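You operate a simulated robot arm through the tools that you are given. There is no shell and no other tool.

The job below is to be done with a simulated robot arm. You get a single attempt, and the scene is never put back.

JOB
Pour about 140 ml of water into the small black tub and scrub the smudge off the drainer.
Fine: pour from the clear jug; wet the small blue brush in the tub; jug and brush go back where they stood. Set down upright: clear jug. What is to be rubbed or washed off counts as gone when no trace of it is left.

Only the result counts: the job must be done as asked and must still hold three seconds after the hand-in. Knocking over, shifting, dropping, spilling or breaking anything else fails it.

ROBOT AND FRAMES
A 7-joint arm with a two-finger parallel gripper, fixed in place. Base frame: the origin is at the foot of the arm, x ahead of it, y to its left, z up. Readings come in m, rad, newtons and seconds.
Its first joint turns from -2.601 to 2.601 rad. Payload 3.43 kg.
The TCP is the grasp point between the finger pads, 0.03 m short of the fingertips. In the tool frame z runs along the fingers and y along their closing line. Largest opening 0.094 m; finger width 0.028, thickness 0.01; the body of the gripper, 0.05 by 0.096 m, starts 0.055 m behind the TCP.
Orientation is told as [roll, pitch, yaw] about the base's x, y, z axes, in that order, counted from this pose: with the fingers straight down and closing along the base's y, the tool's x points along the base's -x, its y along +y and its z along -z.

CONTROLS
- The arm moves only by the tool drive_tool. Its argument "plan" is a list of rows, each a list of 3 entries, a list of its own where there are three numbers: the gripper command, from -1 (shut) to 1 (fully open), values between in proportion, then the shift along the tool's x, y, z in units of 100 mm (1.0 is 100 mm), then the turn, a rotation vector about the tool's x, y, z in units of 180 degrees (1.0 is 180 degrees). In form: [[gripper, [x, y, z], [rx, ry, rz]], ...]. A call has 1 to 20 rows; each row is the pose to reach, as a shift and turn from the pose commanded when the call began, along the tool's axes at that moment. A call with a number of a shift or a turn outside -1 to 1 is refused whole. Each row takes 0.2 s and may step no farther than 0.05 m and 0.15 rad from the row before; otherwise, or with a gripper value out of range, the whole call is refused. Where a pose cannot be reached the arm comes as near as it can. A force on the tool above 40 N (or 10 N above the force at the start of the call, whichever is more), or a blocked arm, ends the call early, and 0.2 s more pass. The fingers move at their own pace (about 0.045 m/s each) and stop on an object; they squeeze with about 26 N. The grip force told is the motor's: it shows also when the fingers shut on nothing. Time passes only in rows, and 0.2 s behind the last, so rows that repeat a pose let the fingers close. The reply holds the time, the measured pose of the TCP, the force on the tool along the base axes, the opening and the grip force, in the units named above and with some noise, with the torque about the TCP (base axes, N m) and any sound that the robot's microphone picked up, and new pictures: "pictures" is both (left out), scene, wrist or none.
- Cameras (640 x 400 px; columns grow to the right, rows downward): "scene" is fixed at [0.2209, -0.4999, 1.6472]; the picture's right is [-0.24, -0.97, 0.00], its down [-0.73, 0.18, -0.66] and it looks along [0.64, -0.16, -0.76] (base axes); focal length 319 px, centre (320, 200). "wrist" rides on the gripper at [0.076, 0.014, -0.103] in the tool frame; the picture's right is [-0.18, 0.98, 0.00], its down [-0.75, -0.14, -0.64] and it looks along [-0.63, -0.12, 0.77] (tool axes); focal length 243 px, centre (320, 200). There is no depth. A picture from a camera that has moved, and an enlarged one, comes with that camera's place and axes in the base frame and with its lens.
- inspect(camera, box): a new picture of the part [left, top, right, bottom] of that camera's present view, enlarged. The clock stands still meanwhile.
- sign_off(): hands the job in; it is judged then, once.

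Nothing tells you positions but the pictures and the camera data. Unless the task says otherwise, let go and move clear before handing in.

The tools are called after "Request:" by a JSON object that holds its "method" and its "body". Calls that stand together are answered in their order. drive_tool: Moves the arm, as the interface text tells. Its arguments: {"type":"object","properties":{"plan":{"type":"array","items":{"type":"array"}},"pictures":{"type":"string","enum":["both","scene","wrist","none"]}},"required":["plan"]} The other tools are called the same way: inspect (camera, box) takes an enlarged picture of a part of a camera's view; sign_off () hands the job in.

At the start:

```text
time: 0.0
tool_pos: [0.9158, -0.3712, 1.1846]
orientation: [0.0, 0.001, -0.001]
force: [-0.2, 0.0, -0.5]
ft_torque: [0.01, -0.01, 0.02]
opening: 0.0942
gripper_force: 0.1
```

scene: 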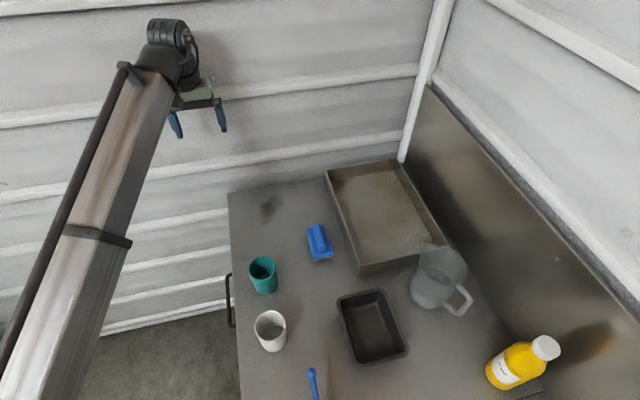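
wrist: 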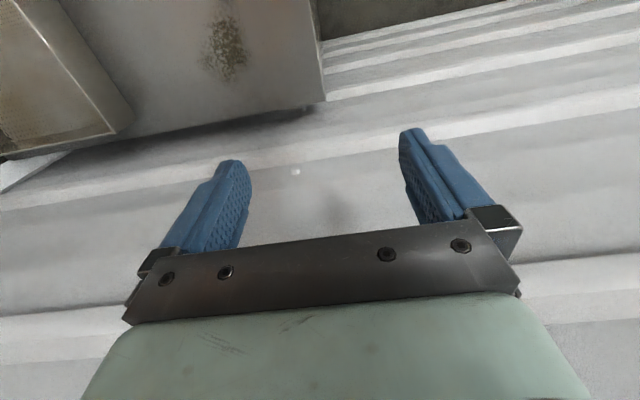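

I see a worktop with a drainer tray, a clear jug, a black tub, a blue brush or two, two cups and a yellow bottle. I'll enlarge parts of the scene to work out which is which before moving.

Request:
{"method": "inspect", "body": {"camera": "scene", "box": [220, 140, 480, 300]}}

Request:
{"method": "inspect", "body": {"camera": "scene", "box": [220, 240, 480, 400]}}

Request:
{"method": "inspect", "body": {"camera": "scene", "box": [380, 220, 640, 400]}}

Request:
{"method": "inspect", "body": {"camera": "scene", "box": [320, 150, 460, 280]}}

```text
2.46 times, centred on (350, 220) of scene
camera zoom: at [0.2209, -0.4999, 1.6472], right [-0.24, -0.97, 0.0], down [-0.73, 0.18, -0.66], along [0.64, -0.16, -0.76], focal length 785 px, centre (246, 151)
```

zoom: 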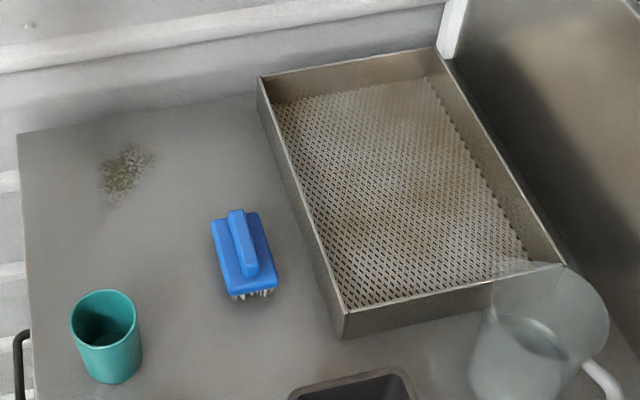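

```text
2.46 times, centred on (350, 320) of scene
camera zoom: at [0.2209, -0.4999, 1.6472], right [-0.24, -0.97, 0.0], down [-0.73, 0.18, -0.66], along [0.64, -0.16, -0.76], focal length 785 px, centre (246, -95)
```

zoom: 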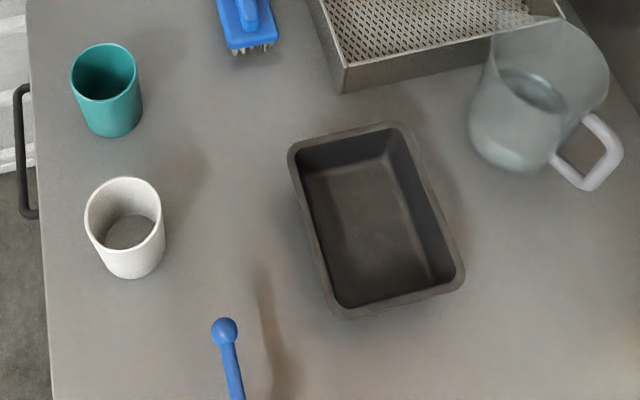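

```text
2.22 times, centred on (510, 310) of scene
camera zoom: at [0.2209, -0.4999, 1.6472], right [-0.24, -0.97, 0.0], down [-0.73, 0.18, -0.66], along [0.64, -0.16, -0.76], focal length 709 px, centre (-102, -44)
```

zoom: 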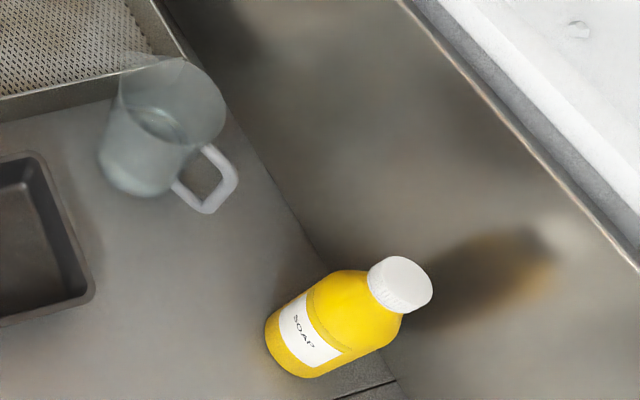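

```text
3.08 times, centred on (390, 215) of scene
camera zoom: at [0.2209, -0.4999, 1.6472], right [-0.24, -0.97, 0.0], down [-0.73, 0.18, -0.66], along [0.64, -0.16, -0.76], focal length 982 px, centre (105, 154)
```

zoom: 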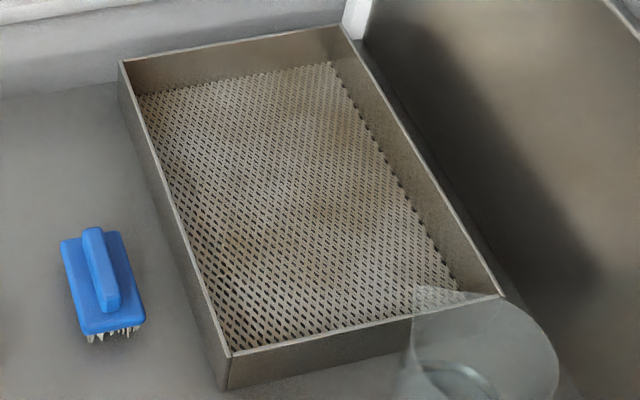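

The worktop surface triangulates to z ≈ 0.89, and there is a brown-green smudge near (0.87, -0.50). I take the block brush at (0.69, -0.61), the tub at (0.45, -0.68) and the jug near (0.5, -0.87). I'll move the arm over the bench for closer wrist views.

Request:
{"method": "drive_tool", "body": {"plan": [[1, [0.25, -0.25, -0.1], [0, 0, 0]], [1, [0.5, -0.5, -0.2], [0, 0, 0]], [1, [0.75, -0.75, -0.3], [0, 0, 0]], [1, [1, -1, -0.4], [0, 0, 0]]], "pictures": "both"}}

```text
time: 0.9
tool_pos: [0.8418, -0.447, 1.2152]
orientation: [-0.001, -0.009, -0.004]
force: [1.6, -5.3, -5.4]
ft_torque: [0.51, -0.16, 0.34]
opening: 0.094
gripper_force: 0.0
stopped in row 4: the force on the tool passed its limit at 50 N (the readings are from after the stop); the commanded pose is now the measured one
camera wrist: at [0.7635, -0.4331, 1.3181], right [0.19, 0.98, 0.0], down [0.75, -0.14, 0.65], along [0.64, -0.12, -0.76], focal length 243 px, centre (320, 200)
```

scene: 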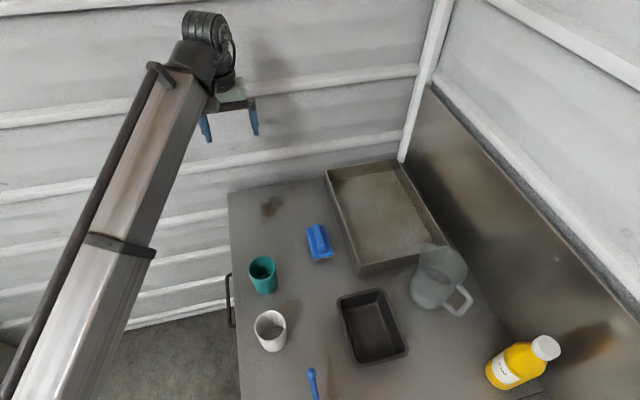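
wrist: 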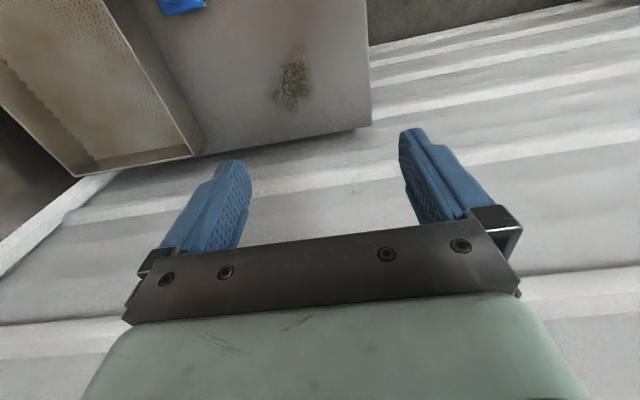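

The stop at 50 N looks like inertia from moving fast, since nothing is near the tool. I'll go on in smaller steps.

Request:
{"method": "drive_tool", "body": {"plan": [[1, [0.05, -0.05, 0], [0, 0, 0]], [1, [0.15, -0.15, 0], [0, 0, 0]], [1, [0.3, -0.3, 0], [0, 0, 0]], [1, [0.45, -0.45, 0], [0, 0, 0]], [1, [0.6, -0.6, 0], [0, 0, 0]], [1, [0.75, -0.75, 0], [0, 0, 0]], [1, [0.88, -0.85, 0], [0, 0, 0]], [1, [0.96, -0.9, 0], [0, 0, 0]], [1, [1, -0.92, 0], [0, 0, 0]]], "pictures": "wrist"}}

```text
time: 2.9
tool_pos: [0.7403, -0.5376, 1.2155]
orientation: [-0.001, -0.007, -0.004]
force: [10.3, 3.9, -18.4]
ft_torque: [-1.05, -0.12, -0.61]
opening: 0.0943
gripper_force: 0.1
camera wrist: at [0.6623, -0.5244, 1.3182], right [0.19, 0.98, 0.0], down [0.75, -0.14, 0.65], along [0.64, -0.12, -0.76], focal length 243 px, centre (320, 200)
```

wrist: 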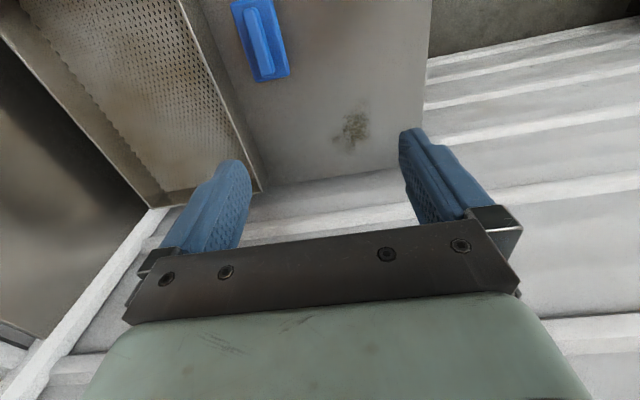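

I'll yaw the tool so the wrist camera looks across the bench toward -y, backing off toward the robot while it turns.

Request:
{"method": "drive_tool", "body": {"plan": [[1, [0.03, 0.03, -0.02], [0, 0, 0.015]], [1, [0.09, 0.09, -0.05], [0, 0, 0.045]], [1, [0.17, 0.17, -0.1], [0, 0, 0.085]], [1, [0.25, 0.25, -0.15], [0, 0, 0.125]], [1, [0.33, 0.33, -0.2], [0, 0, 0.165]], [1, [0.41, 0.41, -0.25], [0, 0, 0.205]], [1, [0.49, 0.49, -0.3], [0, 0, 0.245]], [1, [0.57, 0.57, -0.35], [0, 0, 0.285]], [1, [0.65, 0.65, -0.4], [0, 0, 0.325]], [1, [0.73, 0.73, -0.45], [0, 0, 0.365]], [1, [0.81, 0.81, -0.5], [0, 0, 0.405]], [1, [0.89, 0.89, -0.5], [0, 0, 0.445]], [1, [0.95, 0.95, -0.5], [0, 0, 0.475]], [1, [0.99, 0.99, -0.5], [0, 0, 0.492]], [1, [1, 1, -0.5], [0, 0, 0.5]]], "pictures": "wrist"}}

```text
time: 3.2
tool_pos: [0.7397, -0.5378, 1.2168]
orientation: [-0.007, -0.012, -0.025]
force: [2.9, -0.3, -3.1]
ft_torque: [-0.09, 0.08, -0.08]
opening: 0.0944
gripper_force: 0.0
stopped in row 1: the force on the tool passed its limit at 46 N (the readings are from after the stop); the commanded pose is now the measured one
camera wrist: at [0.661, -0.522, 1.3188], right [0.21, 0.98, 0.0], down [0.74, -0.16, 0.65], along [0.64, -0.14, -0.76], focal length 243 px, centre (320, 200)
```

wrist: 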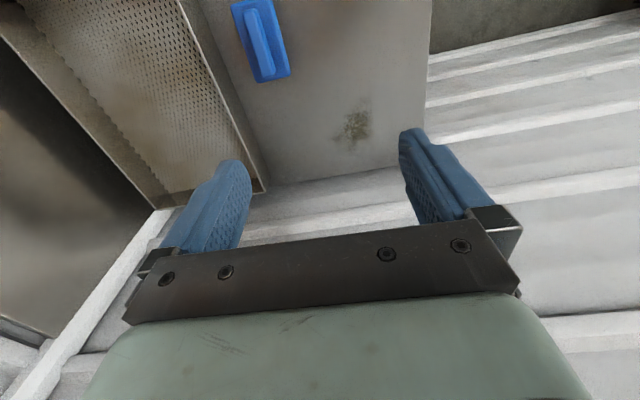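

The force sensor seems to be ringing from the motion, so I'll hold still and see whether it settles.

Request:
{"method": "drive_tool", "body": {"plan": [[1, [0, 0, 0], [0, 0, 0]], [1, [0, 0, 0], [0, 0, 0]], [1, [0, 0, 0], [0, 0, 0]], [1, [0, 0, 0], [0, 0, 0]], [1, [0, 0, 0], [0, 0, 0]]], "pictures": "none"}}

```text
time: 4.4
tool_pos: [0.739, -0.5377, 1.2162]
orientation: [-0.005, -0.01, -0.023]
force: [2.2, -3.2, -6.5]
ft_torque: [0.21, -0.18, 0.11]
opening: 0.0941
gripper_force: 0.0
```

Request:
{"method": "drive_tool", "body": {"plan": [[1, [0, 0, 0], [0, 0, 0.01]], [1, [0.03, 0.03, 0], [0, 0, 0.02]], [1, [0.06, 0.06, 0], [0, 0, 0.04]], [1, [0.1, 0.1, 0], [0, 0, 0.06]], [1, [0.15, 0.15, 0], [0, 0, 0.08]], [1, [0.2, 0.2, 0], [0, 0, 0.1]], [1, [0.25, 0.25, 0], [0, 0, 0.12]], [1, [0.3, 0.3, 0], [0, 0, 0.14]], [1, [0.35, 0.35, 0], [0, 0, 0.16]], [1, [0.4, 0.4, 0], [0, 0, 0.18]], [1, [0.45, 0.45, 0], [0, 0, 0.2]], [1, [0.5, 0.5, 0], [0, 0, 0.22]], [1, [0.55, 0.55, 0], [0, 0, 0.24]], [1, [0.6, 0.6, 0], [0, 0, 0.26]], [1, [0.65, 0.65, 0], [0, 0, 0.28]], [1, [0.7, 0.7, 0], [0, 0, 0.3]], [1, [0.74, 0.74, 0], [0, 0, 0.32]], [1, [0.77, 0.77, 0], [0, 0, 0.335]], [1, [0.79, 0.79, 0], [0, 0, 0.345]], [1, [0.8, 0.8, 0], [0, 0, 0.35]]], "pictures": "wrist"}}

```text
time: 5.0
tool_pos: [0.7393, -0.5373, 1.2161]
orientation: [-0.007, -0.015, -0.071]
force: [4.2, 0.1, -5.4]
ft_torque: [-0.37, 0.14, -0.2]
opening: 0.0941
gripper_force: 0.0
stopped in row 2: the force on the tool passed its limit at 45 N (the readings are from after the stop); the commanded pose is now the measured one
camera wrist: at [0.6615, -0.5168, 1.3182], right [0.25, 0.97, 0.0], down [0.73, -0.19, 0.66], along [0.63, -0.17, -0.76], focal length 243 px, centre (320, 200)
```

wrist: 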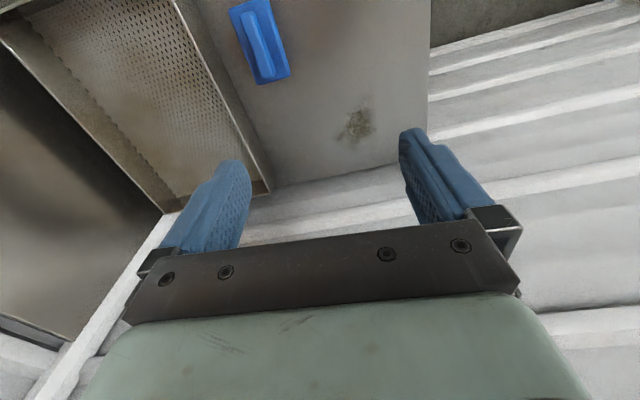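

The rotation triggers the force stop even at small steps. I'll check the scene view for any contact.

Request:
{"method": "drive_tool", "body": {"plan": [[1, [0, 0, 0], [0, 0, 0]], [1, [0, 0, 0], [0, 0, 0]], [1, [0, 0, 0], [0, 0, 0]], [1, [0, 0, 0], [0, 0, 0]], [1, [0, 0, 0], [0, 0, 0]], [1, [0, 0, 0], [0, 0, 0]], [1, [0, 0, 0], [0, 0, 0]], [1, [0, 0, 0], [0, 0, 0]], [1, [0, 0, 0], [0, 0, 0]], [1, [0, 0, 0], [0, 0, 0]]], "pictures": "scene"}}

Request:
{"method": "inspect", "body": {"camera": "scene", "box": [150, 0, 350, 160]}}

```text
time: 7.2
tool_pos: [0.7397, -0.5356, 1.2168]
orientation: [-0.008, -0.014, -0.067]
force: [3.7, -4.1, -10.8]
ft_torque: [0.16, -0.34, 0.18]
opening: 0.094
gripper_force: 0.0
```

scene: 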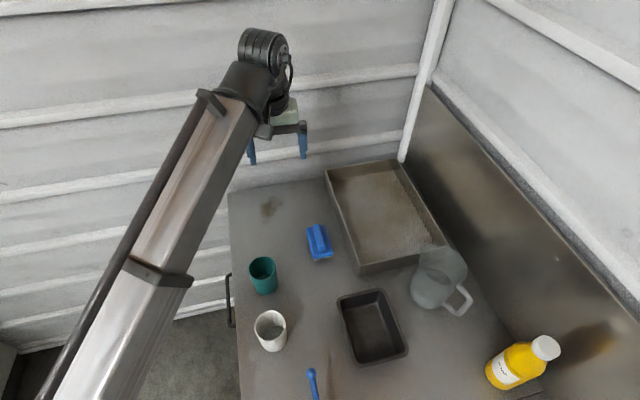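

```text
2.50 times, centred on (250, 80) of scene
camera zoom: at [0.2209, -0.4999, 1.6472], right [-0.24, -0.97, 0.0], down [-0.73, 0.18, -0.66], along [0.64, -0.16, -0.76], focal length 798 px, centre (495, 500)
```

zoom: 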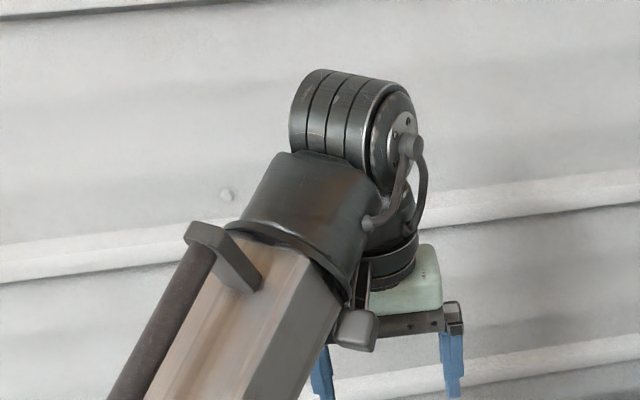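

The wrist camera housing is pressing against the arm's own forearm, which explains the forces. I'll turn the other way, with the camera swinging away from the forearm.

Request:
{"method": "drive_tool", "body": {"plan": [[1, [0, 0, 0], [0, 0, -0.015]], [1, [0, 0, 0], [0, 0, -0.04]], [1, [0, 0, 0], [0, 0, -0.07]], [1, [0, 0, 0], [0, 0, -0.1]], [1, [0, 0, 0], [0, 0, -0.13]], [1, [0, 0, 0], [0, 0, -0.16]], [1, [0, 0, 0], [0, 0, -0.19]], [1, [0, 0, 0], [0, 0, -0.22]], [1, [0, 0, 0], [0, 0, -0.24]], [1, [0, 0, 0], [0, 0, -0.25]], [1, [0, 0, 0], [0, 0, -0.25]], [1, [0, 0, 0], [0, 0, -0.25]]], "pictures": "both"}}

```text
time: 9.8
tool_pos: [0.7389, -0.5361, 1.2166]
orientation: [-0.015, -0.005, 0.717]
force: [-0.4, -0.1, 0.0]
ft_torque: [0.02, -0.01, 0.0]
opening: 0.0938
gripper_force: 0.0
camera wrist: at [0.6698, -0.5757, 1.3188], right [-0.51, 0.86, -0.01], down [0.65, 0.39, 0.65], along [0.56, 0.32, -0.76], focal length 243 px, centre (320, 200)
```

scene: 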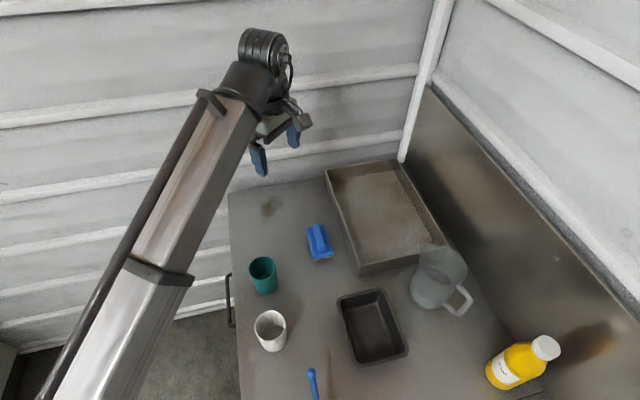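
wrist: 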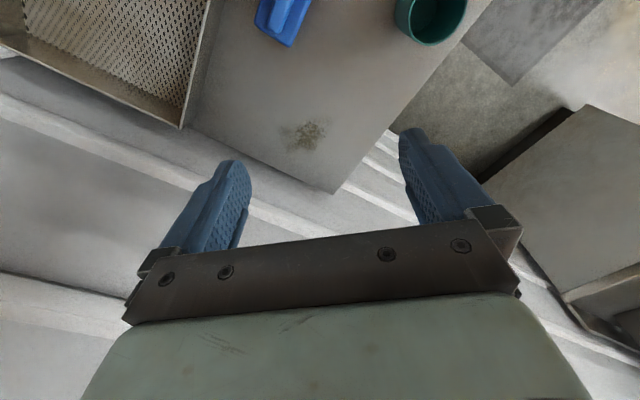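

Forces are back to zero. I'll keep turning the same way so the camera ends up on the outer side, ready to pitch up and look outward over the bench.

Request:
{"method": "drive_tool", "body": {"plan": [[1, [0, 0, 0], [0, 0, -0.015]], [1, [0, 0, 0], [0, 0, -0.045]], [1, [0, 0, 0], [0, 0, -0.08]], [1, [0, 0, 0], [0, 0, -0.12]], [1, [0, 0, 0], [0, 0, -0.16]], [1, [0, 0, 0], [0, 0, -0.2]], [1, [0, 0, 0], [0, 0, -0.24]], [1, [0, 0, 0], [0, 0, -0.28]], [1, [0, 0, 0], [0, 0, -0.32]], [1, [0, 0, 0], [0, 0, -0.36]], [1, [0, 0, 0], [0, 0, -0.395]], [1, [0, 0, 0], [0, 0, -0.42]], [1, [0, 0, 0], [0, 0, -0.433]], [1, [0, 0, 0], [0, 0, -0.433]]], "pictures": "both"}}

```text
time: 12.8
tool_pos: [0.739, -0.5363, 1.2173]
orientation: [-0.009, 0.016, 2.079]
force: [0.4, -0.5, -0.7]
ft_torque: [-0.03, 0.05, -0.03]
opening: 0.0942
gripper_force: 0.1
camera wrist: at [0.7619, -0.6097, 1.3214], right [-0.95, -0.32, -0.01], down [-0.25, 0.73, 0.63], along [-0.19, 0.6, -0.77], focal length 243 px, centre (320, 200)
```

scene: 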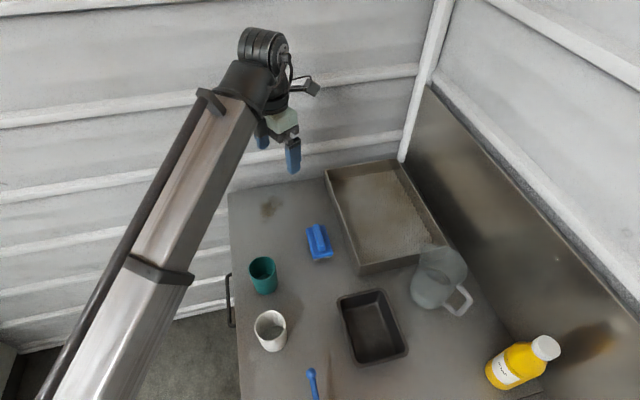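
wrist: 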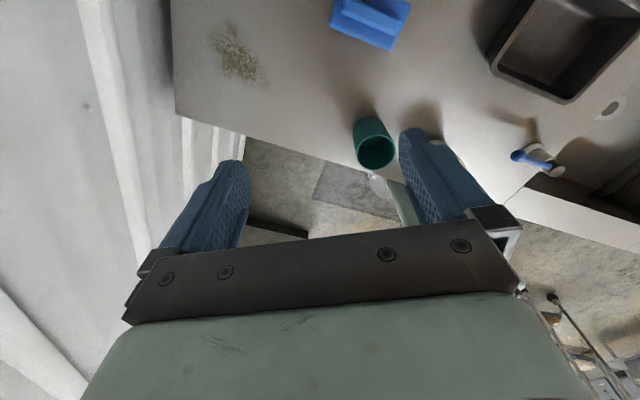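

The blue stick seems to end in something white. I'll zoom in on it, the smudge and the block brush.

Request:
{"method": "inspect", "body": {"camera": "wrist", "box": [480, 60, 640, 220]}}

Request:
{"method": "inspect", "body": {"camera": "wrist", "box": [170, 0, 430, 160]}}

```text
2.50 times, centred on (560, 140) of wrist
camera zoom: at [0.7619, -0.6097, 1.3214], right [-0.95, -0.32, -0.01], down [-0.25, 0.73, 0.63], along [-0.19, 0.6, -0.77], focal length 606 px, centre (-280, 350)
```

zoom: 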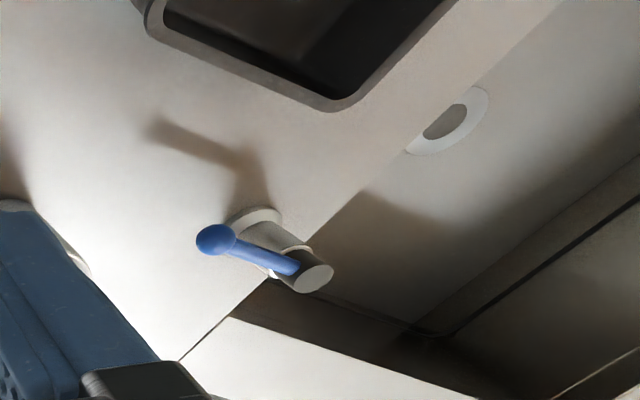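

```text
2.46 times, centred on (300, 80) of wrist
camera zoom: at [0.7619, -0.6097, 1.3214], right [-0.95, -0.32, -0.01], down [-0.25, 0.73, 0.63], along [-0.19, 0.6, -0.77], focal length 597 px, centre (369, 495)
```

zoom: 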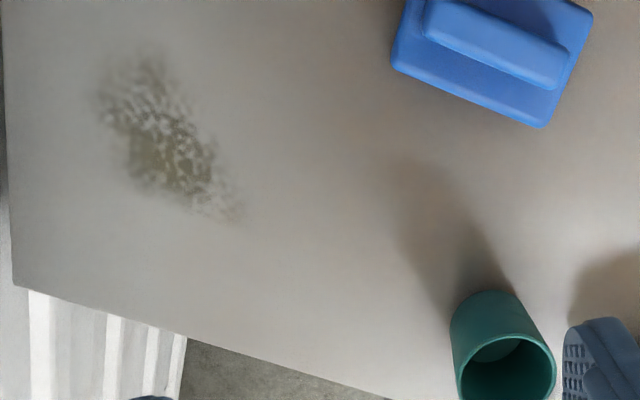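

The stick is the tap lever beside a sink, so the steel board is the drainer and the brush I need is the blue block. Now I'll pitch the tool up to point outward and move toward the jug side for a good look at it.

Request:
{"method": "drive_tool", "body": {"plan": [[1, [-0.02, 0.02, 0], [0, 0.007, 0]], [1, [-0.06, 0.07, 0], [0, 0.02, 0]], [1, [-0.1, 0.13, 0], [0, 0.04, 0]], [1, [-0.15, 0.2, 0], [0, 0.06, 0]], [1, [-0.2, 0.27, 0], [0, 0.08, 0]], [1, [-0.25, 0.34, 0], [0, 0.1, 0]], [1, [-0.3, 0.41, 0], [0, 0.12, 0]], [1, [-0.35, 0.48, 0], [0, 0.14, 0]], [1, [-0.4, 0.55, 0], [0, 0.16, 0]], [1, [-0.45, 0.62, 0], [0, 0.18, 0]], [1, [-0.5, 0.69, 0], [0, 0.2, 0]], [1, [-0.55, 0.76, 0], [0, 0.22, 0]], [1, [-0.6, 0.83, 0], [0, 0.24, 0]], [1, [-0.65, 0.88, 0], [0, 0.26, 0]], [1, [-0.7, 0.93, 0], [0, 0.28, 0]], [1, [-0.74, 0.96, 0], [0, 0.3, 0]], [1, [-0.77, 0.98, 0], [0, 0.315, 0]], [1, [-0.79, 0.99, 0], [0, 0.325, 0]], [1, [-0.8, 1, 0], [0, 0.333, 0]], [1, [-0.8, 1, 0], [0, 0.333, 0]]], "pictures": "both"}}

```text
time: 17.0
tool_pos: [0.6115, -0.5138, 1.2156]
orientation: [-0.017, 1.06, 2.063]
force: [0.2, -0.3, 0.2]
ft_torque: [-0.03, -0.01, -0.01]
opening: 0.0939
gripper_force: 0.1
camera wrist: at [0.5724, -0.4773, 1.3315], right [-0.9, -0.4, -0.17], down [-0.32, 0.88, -0.34], along [0.29, -0.25, -0.92], focal length 243 px, centre (320, 200)
```

scene: 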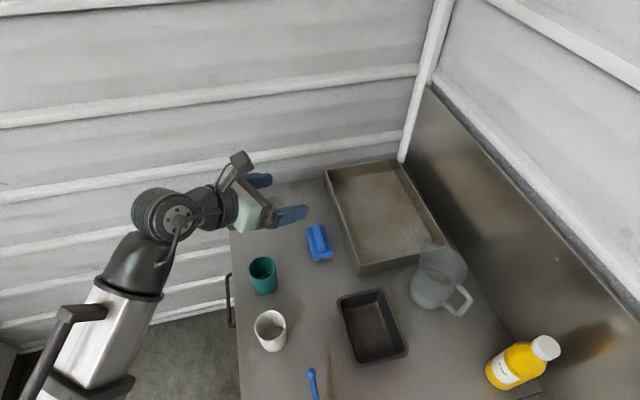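
wrist: 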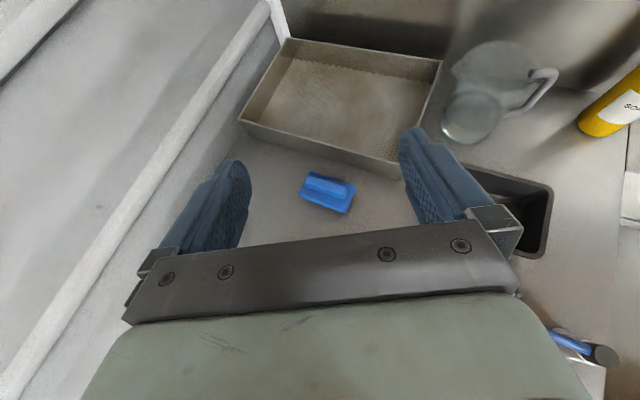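

That is a clear view of the jug. I'll enlarge it in both cameras and triangulate.

Request:
{"method": "inspect", "body": {"camera": "wrist", "box": [420, 20, 600, 160]}}

Request:
{"method": "inspect", "body": {"camera": "scene", "box": [390, 220, 500, 330]}}

Request:
{"method": "inspect", "body": {"camera": "wrist", "box": [230, 30, 450, 170]}}

Request:
{"method": "inspect", "body": {"camera": "scene", "box": [290, 210, 350, 270]}}

```text
2.86 times, centred on (510, 90) of wrist
camera zoom: at [0.5724, -0.4773, 1.3315], right [-0.9, -0.4, -0.17], down [-0.32, 0.88, -0.34], along [0.29, -0.25, -0.92], focal length 693 px, centre (-223, 514)
```

zoom: 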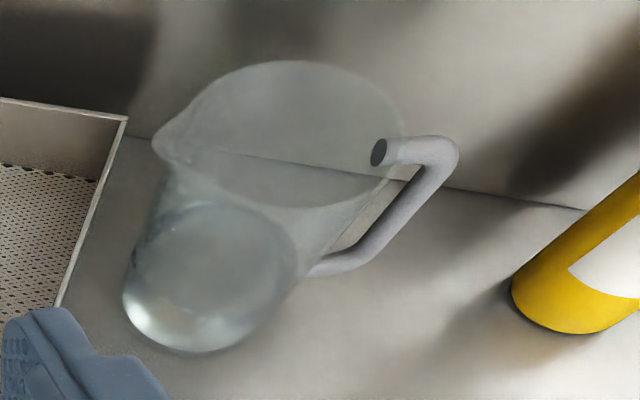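

```text
3.64 times, centred on (445, 275) of scene
camera zoom: at [0.2209, -0.4999, 1.6472], right [-0.24, -0.97, 0.0], down [-0.73, 0.18, -0.66], along [0.64, -0.16, -0.76], focal length 1160 px, centre (-134, -73)
```

zoom: 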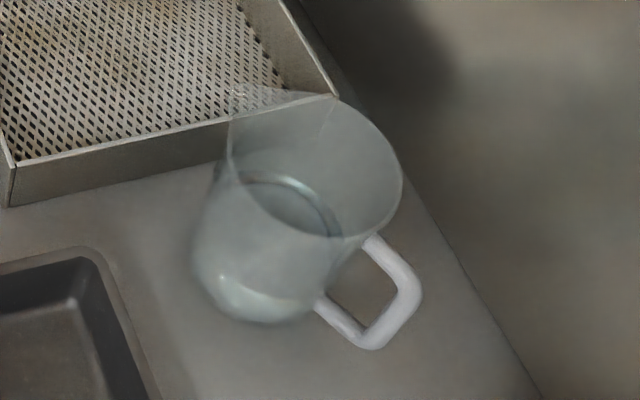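

```text
2.86 times, centred on (340, 100) of wrist
camera zoom: at [0.5724, -0.4773, 1.3315], right [-0.9, -0.4, -0.17], down [-0.32, 0.88, -0.34], along [0.29, -0.25, -0.92], focal length 693 px, centre (263, 486)
```

zoom: 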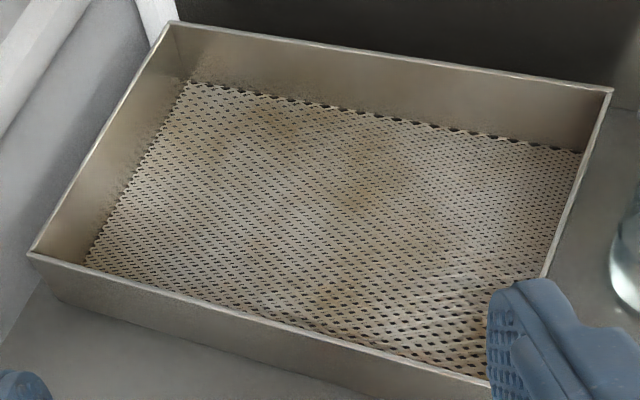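

```text
6.67 times, centred on (320, 240) of scene
camera zoom: at [0.2209, -0.4999, 1.6472], right [-0.24, -0.97, 0.0], down [-0.73, 0.18, -0.66], along [0.64, -0.16, -0.76], focal length 2127 px, centre (320, -67)
```

zoom: 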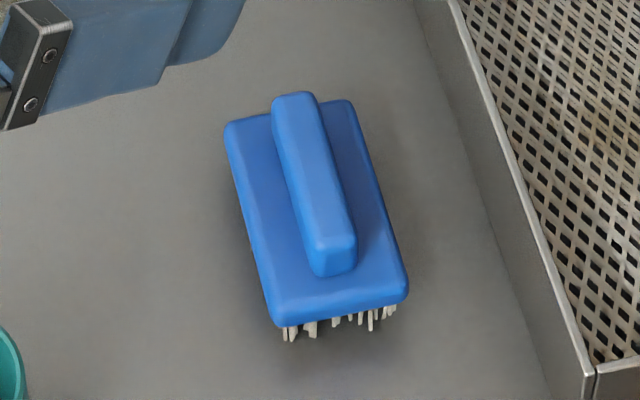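

The jug works out at axis (0.497, -0.846), diameter about 0.105, rim z ≈ 1.026, spout at azimuth 20° and handle bar near (0.422, -0.873) from z 0.92 to 1.01. The body is too wide for the gripper, so I'll take it by the handle with the tool pitched about 30° down. I'm moving to a pose behind it along that approach.

Request:
{"method": "drive_tool", "body": {"plan": [[1, [-0.03, 0.08, 0.02], [-0.003, 0, 0.002]], [1, [-0.09, 0.25, 0.05], [-0.01, 0, 0.006]], [1, [-0.17, 0.47, 0.09], [-0.019, 0, 0.011]], [1, [-0.25, 0.69, 0.13], [-0.028, 0, 0.016]], [1, [-0.32, 0.88, 0.17], [-0.035, 0, 0.02]], [1, [-0.36, 0.98, 0.19], [-0.0397, 0.0004, 0.0223]], [1, [-0.36, 1, 0.19], [-0.0397, 0.0004, 0.0223]]], "pictures": "none"}}

```text
time: 18.6
tool_pos: [0.5253, -0.5612, 1.1734]
orientation: [-0.019, 1.06, 1.918]
force: [0.3, -0.1, 0.1]
ft_torque: [0.04, -0.01, -0.02]
opening: 0.094
gripper_force: 0.1
```

Request:
{"method": "drive_tool", "body": {"plan": [[1, [-0.02, 0.08, 0.02], [0, 0, 0]], [1, [-0.07, 0.25, 0.08], [0, 0, 0]], [1, [-0.14, 0.5, 0.16], [0, 0, 0]], [1, [-0.21, 0.75, 0.24], [0, 0, 0]], [1, [-0.26, 0.92, 0.29], [0, 0, 0]], [1, [-0.287, 1, 0.317], [0, 0, 0]], [1, [-0.287, 1, 0.317], [0, 0, 0]]], "pictures": "none"}}

Request:
{"method": "drive_tool", "body": {"plan": [[1, [-0.02, 0.08, 0.02], [0, 0, 0]], [1, [-0.07, 0.25, 0.08], [0, 0, 0]], [1, [-0.14, 0.5, 0.16], [0, 0, 0]], [1, [-0.21, 0.75, 0.24], [0, 0, 0]], [1, [-0.26, 0.92, 0.29], [0, 0, 0]], [1, [-0.287, 1, 0.317], [0, 0, 0]], [1, [-0.287, 1, 0.317], [0, 0, 0]]], "pictures": "both"}}

```text
time: 20.2
tool_pos: [0.4384, -0.609, 1.1311]
orientation: [-0.017, 1.062, 1.921]
force: [-0.2, -0.4, 1.0]
ft_torque: [-0.02, -0.04, 0.01]
opening: 0.094
gripper_force: 0.0
```

```text
time: 21.8
tool_pos: [0.3504, -0.657, 1.089]
orientation: [-0.024, 1.062, 1.905]
force: [-0.2, -0.1, 0.0]
ft_torque: [0.0, -0.02, 0.02]
opening: 0.0939
gripper_force: 0.1
out of reach, approached as far as the arm can: row 6, 7
camera wrist: at [0.3172, -0.6146, 1.2059], right [-0.95, -0.25, -0.17], down [-0.18, 0.92, -0.34], along [0.25, -0.3, -0.92], focal length 243 px, centre (320, 200)
```

scene: 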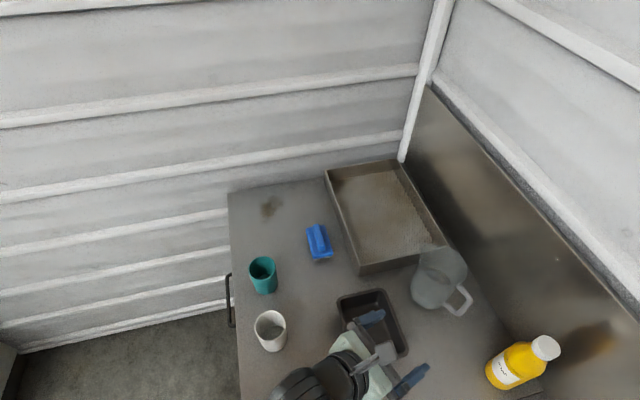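
wrist: 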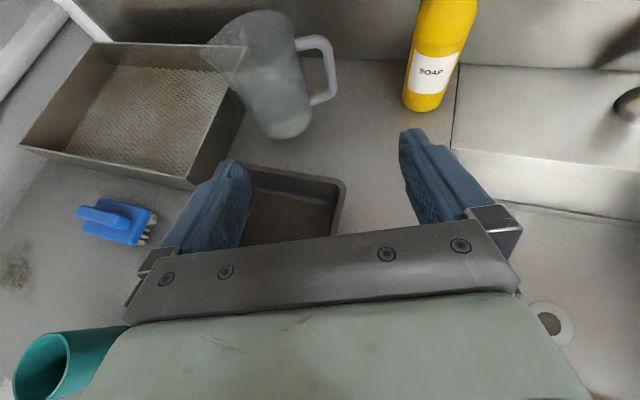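

The last rows hit a joint limit close in, so before grasping I'll test the arm's reach with an empty hand. First I move outward a little.

Request:
{"method": "drive_tool", "body": {"plan": [[1, [0.06, 0, 0.07], [0, 0, 0]], [1, [0.2, 0.01, 0.22], [0, 0, 0]], [1, [0.36, 0.02, 0.4], [0, 0, 0]], [1, [0.52, 0.03, 0.6], [0, 0, 0]], [1, [0.61, 0.04, 0.7], [0, 0, 0]], [1, [0.64, 0.04, 0.73], [0, 0, 0]], [1, [0.64, 0.04, 0.73], [0, 0, 0]]], "pictures": "wrist"}}

```text
time: 23.4
tool_pos: [0.3889, -0.7448, 1.1084]
orientation: [-0.023, 1.06, 1.901]
force: [-0.2, 0.3, 0.5]
ft_torque: [-0.01, -0.02, -0.01]
opening: 0.0942
gripper_force: 0.0
out of reach, approached as far as the arm can: row 2, 3, 4, 5, 6, 7
camera wrist: at [0.3558, -0.7008, 1.226], right [-0.95, -0.25, -0.17], down [-0.18, 0.92, -0.34], along [0.24, -0.3, -0.92], focal length 243 px, centre (320, 200)
```

wrist: 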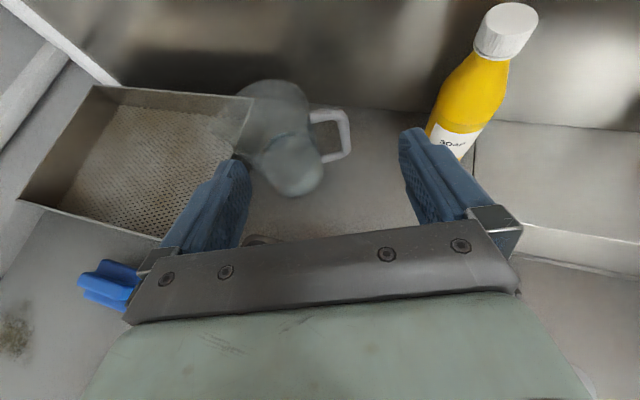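

I'll test the roll range about the tool axis in the pouring direction here in free air.

Request:
{"method": "drive_tool", "body": {"plan": [[1, [0, 0, 0], [0, 0, -0.02]], [1, [0, 0, 0], [0, 0, -0.05]], [1, [0, 0, 0], [0, 0, -0.08]], [1, [0, 0, 0], [0, 0, -0.1]], [1, [0, 0, 0], [0, 0, -0.1]]], "pictures": "none"}}

```text
time: 24.6
tool_pos: [0.4457, -0.7177, 1.0912]
orientation: [0.402, 1.037, 2.324]
force: [-0.6, 0.0, -0.8]
ft_torque: [-0.01, 0.03, -0.01]
opening: 0.0938
gripper_force: 0.1
out of reach, approached as far as the arm can: row 1, 2, 3, 4, 5
```

Request:
{"method": "drive_tool", "body": {"plan": [[1, [0, 0, 0], [0, 0, 0.03]], [1, [0, 0, 0], [0, 0, 0.07]], [1, [0, 0, 0], [0, 0, 0.11]], [1, [0, 0, 0], [0, 0, 0.15]], [1, [0, 0, 0], [0, 0, 0.18]], [1, [0, 0, 0], [0, 0, 0.2]], [1, [0, 0, 0], [0, 0, 0.2]]], "pictures": "scene"}}

```text
time: 26.2
tool_pos: [0.4409, -0.721, 1.0909]
orientation: [-0.639, 0.948, 1.126]
force: [0.2, 0.3, -0.4]
ft_torque: [-0.01, -0.02, -0.01]
opening: 0.0938
gripper_force: 0.2
```

scene: 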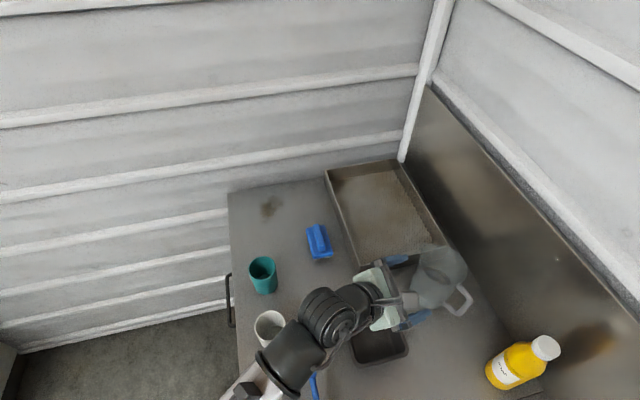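

Roll in the pouring direction is nearly at a joint limit in this orientation, while the opposite direction is free. I'll back off and roll the hand about 160° the other way, ending with the camera underneath, which leaves plenty of range for pouring.

Request:
{"method": "drive_tool", "body": {"plan": [[1, [0.03, 0, -0.08], [0, 0, 0]], [1, [0.08, -0.01, -0.25], [0, 0, 0]], [1, [0.15, -0.03, -0.5], [0, 0, 0.02]], [1, [0.22, -0.05, -0.75], [0, 0, 0.05]], [1, [0.27, -0.06, -0.92], [0, 0, 0.09]], [1, [0.3, -0.06, -1], [0, 0, 0.13]], [1, [0.3, -0.06, -1], [0, 0, 0.17]], [1, [0.3, -0.06, -1], [0, 0, 0.21]], [1, [0.3, -0.06, -1], [0, 0, 0.25]], [1, [0.3, -0.06, -1], [0, 0, 0.29]], [1, [0.3, -0.06, -1], [0, 0, 0.33]], [1, [0.3, -0.06, -1], [0, 0, 0.37]], [1, [0.3, -0.06, -1], [0, 0, 0.41]], [1, [0.3, -0.06, -1], [0, 0, 0.45]], [1, [0.3, -0.06, -1], [0, 0, 0.48]], [1, [0.3, -0.06, -1], [0, 0, 0.5]], [1, [0.3, -0.06, -1], [0, 0, 0.5]]], "pictures": "both"}}

```text
time: 29.8
tool_pos: [0.4136, -0.6491, 1.1627]
orientation: [-1.048, -0.353, 0.097]
force: [0.0, 0.6, 0.1]
ft_torque: [0.0, 0.02, 0.01]
opening: 0.0939
gripper_force: 0.1
camera wrist: at [0.3179, -0.5643, 1.1736], right [0.42, 0.53, -0.74], down [0.5, 0.54, 0.68], along [0.76, -0.65, -0.04], focal length 243 px, centre (320, 200)
```

scene: 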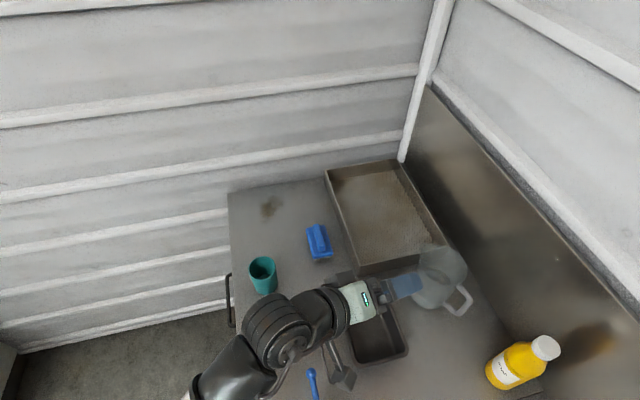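
wrist: 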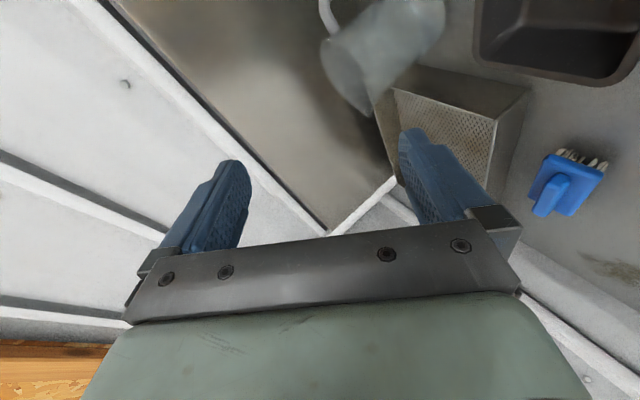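

Request:
{"method": "drive_tool", "body": {"plan": [[1, [0, 0, 0], [-0.002, 0.001, 0.02]], [1, [0, 0, 0], [-0.006, 0.004, 0.06]], [1, [0, 0, 0], [-0.01, 0.007, 0.1]], [1, [0, 0, 0], [-0.014, 0.01, 0.14]], [1, [0, 0, 0], [-0.018, 0.013, 0.18]], [1, [0, 0, 0], [-0.022, 0.016, 0.22]], [1, [0, 0, 0], [-0.026, 0.018, 0.26]], [1, [0, 0, 0], [-0.03, 0.021, 0.3]], [1, [0, 0, 0], [-0.033, 0.024, 0.335]], [1, [0, 0, 0], [-0.035, 0.025, 0.355]], [1, [0, 0, 0], [-0.036, 0.0257, 0.3622]], [1, [0, 0, 0], [-0.036, 0.0257, 0.3622]]], "pictures": "both"}}

```text
time: 32.4
tool_pos: [0.4139, -0.6504, 1.1648]
orientation: [0.003, -0.96, -1.22]
force: [0.1, -0.5, 0.0]
ft_torque: [0.0, 0.02, 0.0]
opening: 0.094
gripper_force: 0.1
camera wrist: at [0.3814, -0.5271, 1.1619], right [0.96, 0.24, 0.15], down [-0.17, 0.04, 0.99], along [0.23, -0.97, 0.08], focal length 243 px, centre (320, 200)
```

scene: 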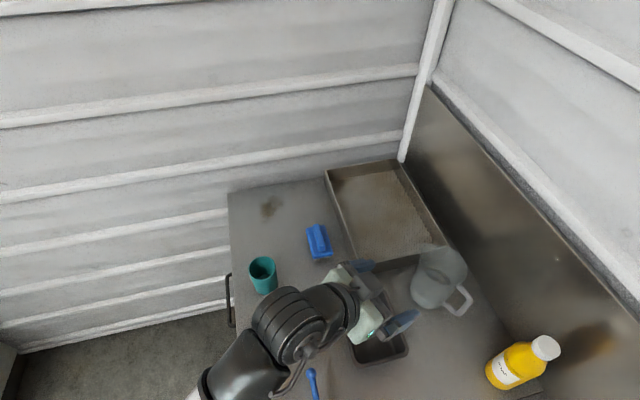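
wrist: 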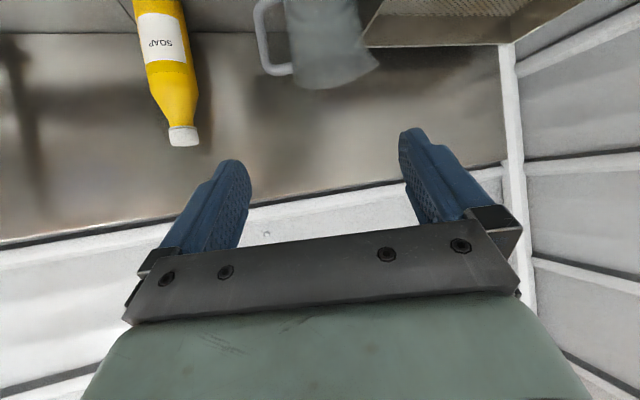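

The orientation is reached cleanly. I'll now rehearse the pouring motion empty-handed: shift toward the pour position while tilting 50° about the pour axis.

Request:
{"method": "drive_tool", "body": {"plan": [[1, [0, -0.08, 0.03], [0, 0, 0]], [1, [0.01, -0.25, 0.08], [0.005, 0, -0.008]], [1, [0.02, -0.5, 0.16], [0.016, 0, -0.023]], [1, [0.03, -0.75, 0.24], [0.032, 0, -0.046]], [1, [0.04, -0.92, 0.3], [0.05, 0, -0.071]], [1, [0.04, -1, 0.32], [0.068, 0, -0.097]], [1, [0.04, -1, 0.32], [0.086, 0, -0.123]], [1, [0.04, -1, 0.32], [0.104, 0, -0.149]], [1, [0.04, -1, 0.32], [0.122, 0, -0.174]], [1, [0.04, -1, 0.32], [0.14, 0, -0.2]], [1, [0.04, -1, 0.32], [0.153, 0, -0.219]], [1, [0.04, -1, 0.32], [0.1593, 0, -0.2276]], [1, [0.04, -1, 0.32], [0.1593, 0, -0.2276]]], "pictures": "scene"}}

```text
time: 35.2
tool_pos: [0.3275, -0.7088, 1.1419]
orientation: [-1.126, -0.555, -0.389]
force: [-0.6, 0.3, -0.1]
ft_torque: [0.01, 0.0, -0.02]
opening: 0.094
gripper_force: 0.1
```

scene: 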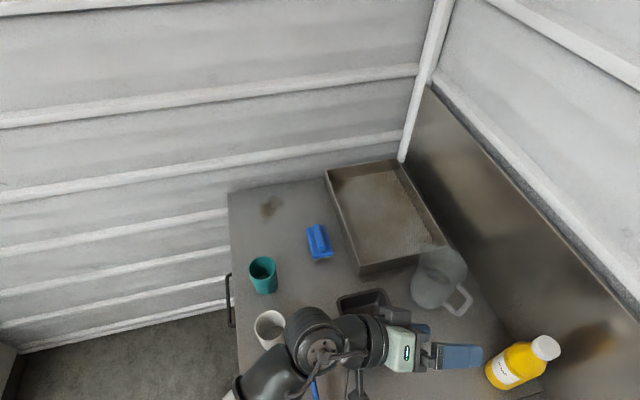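

The full pour tilt is reachable in this configuration. I'll undo the tilt, set a 40° down pitch for the grasp (keeps the camera clear of the tub), and stop behind the handle for a look.

Request:
{"method": "drive_tool", "body": {"plan": [[1, [0, 0.02, 0.01], [-0.008, 0.001, 0.01]], [1, [-0.01, 0.06, 0.04], [-0.025, 0.004, 0.033]], [1, [-0.03, 0.13, 0.1], [-0.045, 0.007, 0.058]], [1, [-0.05, 0.21, 0.16], [-0.065, 0.01, 0.084]], [1, [-0.07, 0.29, 0.22], [-0.085, 0.013, 0.11]], [1, [-0.09, 0.37, 0.28], [-0.105, 0.016, 0.137]], [1, [-0.11, 0.45, 0.34], [-0.125, 0.019, 0.163]], [1, [-0.14, 0.55, 0.42], [-0.145, 0.022, 0.189]], [1, [-0.16, 0.63, 0.48], [-0.16, 0.025, 0.209]], [1, [-0.18, 0.68, 0.52], [-0.168, 0.026, 0.219]], [1, [-0.18, 0.69, 0.53], [-0.1691, 0.0261, 0.2205]], [1, [-0.18, 0.69, 0.53], [-0.1691, 0.0261, 0.2205]]], "pictures": "both"}}

```text
time: 37.8
tool_pos: [0.3788, -0.7468, 1.0788]
orientation: [0.001, -0.874, -1.222]
force: [0.0, 0.4, -0.3]
ft_torque: [-0.02, -0.03, 0.01]
opening: 0.0942
gripper_force: 0.1
camera wrist: at [0.3453, -0.6244, 1.0874], right [0.96, 0.23, 0.14], down [-0.14, -0.04, 0.99], along [0.23, -0.97, -0.01], focal length 243 px, centre (320, 200)
```

scene: 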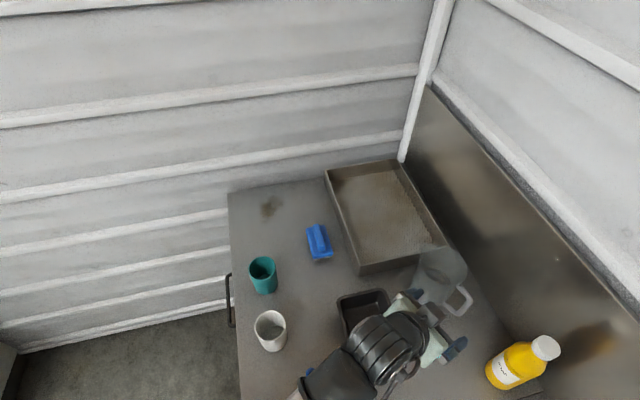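
wrist: 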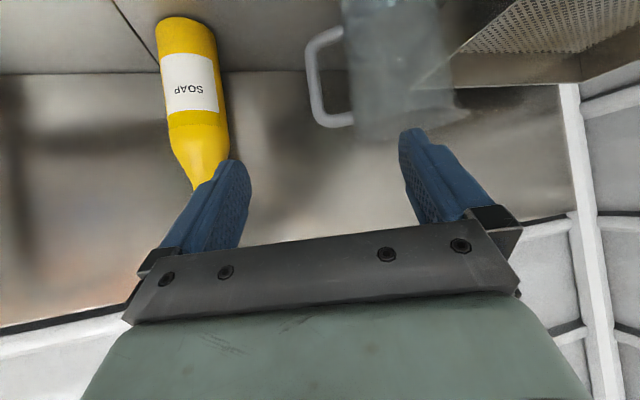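

Request:
{"method": "inspect", "body": {"camera": "wrist", "box": [280, 0, 480, 140]}}

Request:
{"method": "inspect", "body": {"camera": "scene", "box": [390, 225, 500, 335]}}

```text
2.86 times, centred on (380, 70) of wrist
camera zoom: at [0.3453, -0.6244, 1.0874], right [0.96, 0.23, 0.14], down [-0.14, -0.04, 0.99], along [0.23, -0.97, -0.01], focal length 693 px, centre (149, 571)
```

zoom: 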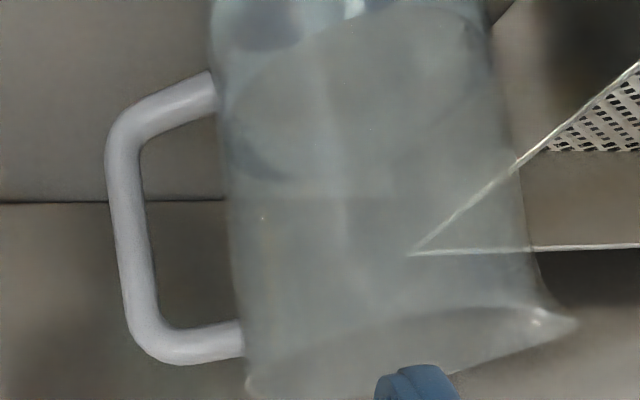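

```text
3.64 times, centred on (445, 280) of scene
camera zoom: at [0.2209, -0.4999, 1.6472], right [-0.24, -0.97, 0.0], down [-0.73, 0.18, -0.66], along [0.64, -0.16, -0.76], focal length 1160 px, centre (-134, -91)
```

zoom: 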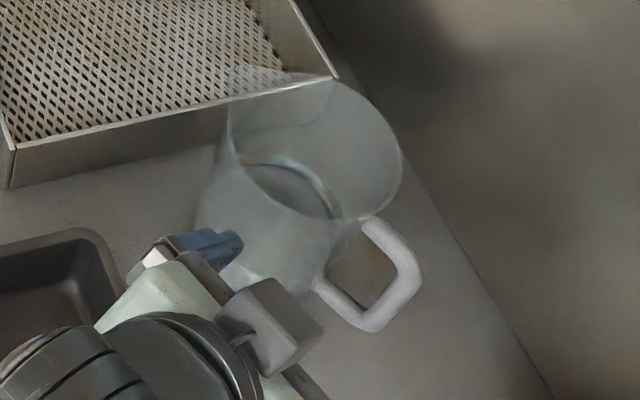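

The handle reads clearly now: the bar is about 6 mm to the side of my current tool axis, with a roughly 30 mm gap between bar and jug wall. I'll zoom on the gripper itself to check what protrudes before going in.

Request:
{"method": "inspect", "body": {"camera": "scene", "box": [330, 270, 490, 400]}}

```text
3.08 times, centred on (410, 335) of scene
camera zoom: at [0.2209, -0.4999, 1.6472], right [-0.24, -0.97, 0.0], down [-0.73, 0.18, -0.66], along [0.64, -0.16, -0.76], focal length 982 px, centre (43, -215)
```

zoom: 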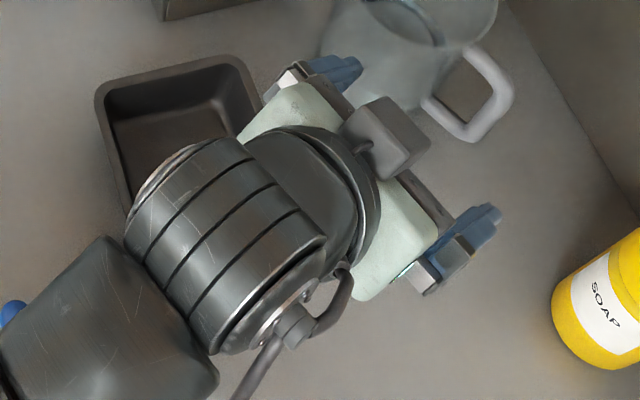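

A sensor box sits on the upper side of the hand, well above the rim, so it won't interfere. I'll narrow the fingers to about 36 mm, correct 6 mm sideways, and advance 100 mm along the tool axis.

Request:
{"method": "drive_tool", "body": {"plan": [[-0.234, [0, -0.02, 0], [0, 0, 0]], [-0.234, [0, -0.04, 0], [0, 0, 0]], [-0.234, [0, -0.06, 0], [0, 0, 0]], [-0.234, [0, -0.06, 0.05], [0, 0, 0]], [-0.234, [0, -0.06, 0.15], [0, 0, 0]], [-0.234, [0, -0.06, 0.3], [0, 0, 0]], [-0.234, [0, -0.06, 0.45], [0, 0, 0]], [-0.234, [0, -0.06, 0.6], [0, 0, 0]], [-0.234, [0, -0.06, 0.75], [0, 0, 0]], [-0.234, [0, -0.06, 0.88], [0, 0, 0]], [-0.234, [0, -0.06, 0.96], [0, 0, 0]], [-0.234, [0, -0.06, 1], [0, 0, 0]], [-0.234, [0, -0.06, 1], [0, 0, 0]]], "pictures": "both"}}

Request:
{"method": "inspect", "body": {"camera": "wrist", "box": [220, 20, 440, 180]}}

Request:
{"method": "inspect", "body": {"camera": "scene", "box": [390, 225, 500, 335]}}

```text
time: 40.6
tool_pos: [0.3978, -0.8224, 1.0161]
orientation: [0.0, -0.873, -1.223]
force: [-0.3, -0.5, 0.0]
ft_torque: [-0.03, -0.01, -0.01]
opening: 0.0361
gripper_force: 0.0
camera wrist: at [0.3659, -0.6974, 1.0238], right [0.96, 0.23, 0.14], down [-0.14, -0.04, 0.99], along [0.23, -0.97, -0.01], focal length 243 px, centre (320, 200)
```

scene: 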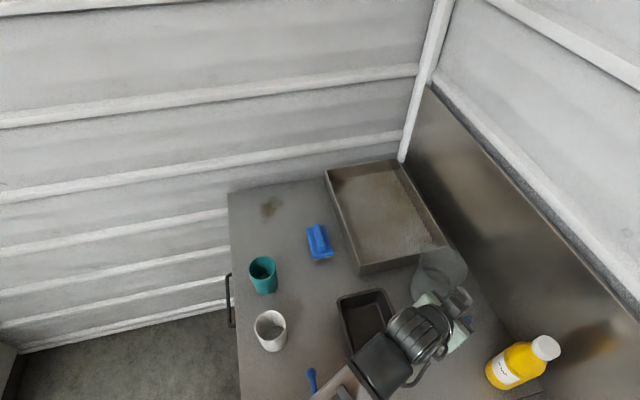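
wrist: 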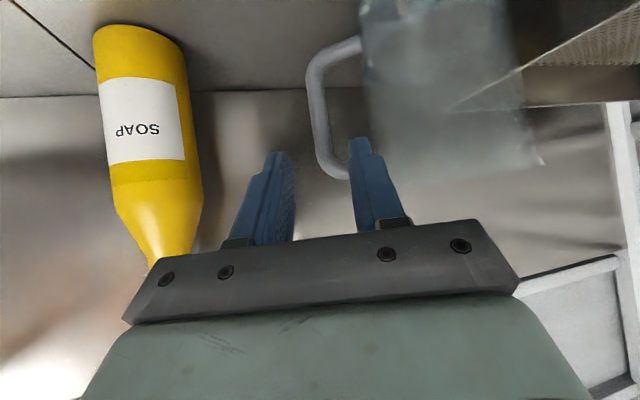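

```text
2.50 times, centred on (330, 100) of wrist
camera zoom: at [0.3659, -0.6974, 1.0238], right [0.96, 0.23, 0.14], down [-0.14, -0.04, 0.99], along [0.23, -0.97, -0.01], focal length 606 px, centre (295, 450)
```

zoom: 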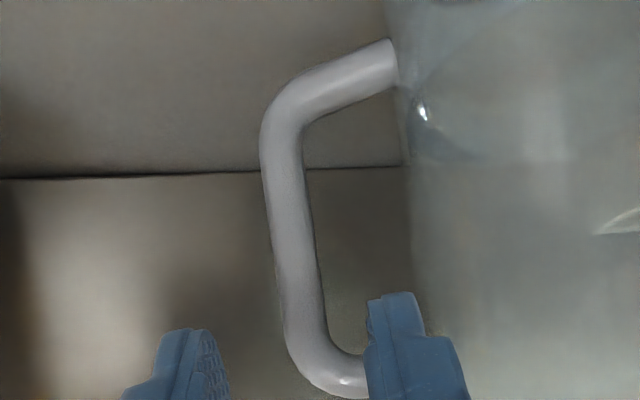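

```text
3.64 times, centred on (445, 280) of scene
camera zoom: at [0.2209, -0.4999, 1.6472], right [-0.24, -0.97, 0.0], down [-0.73, 0.18, -0.66], along [0.64, -0.16, -0.76], focal length 1160 px, centre (-134, -91)
```

zoom: 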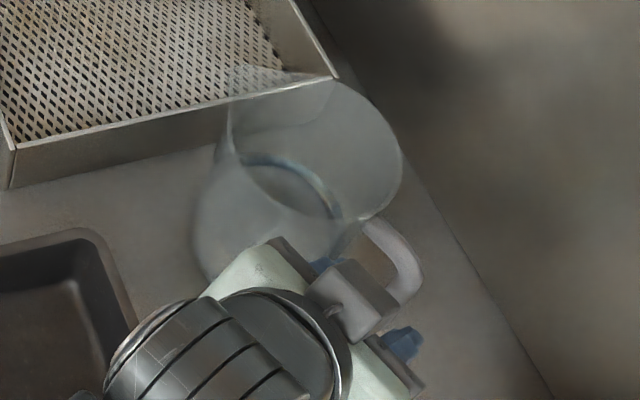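

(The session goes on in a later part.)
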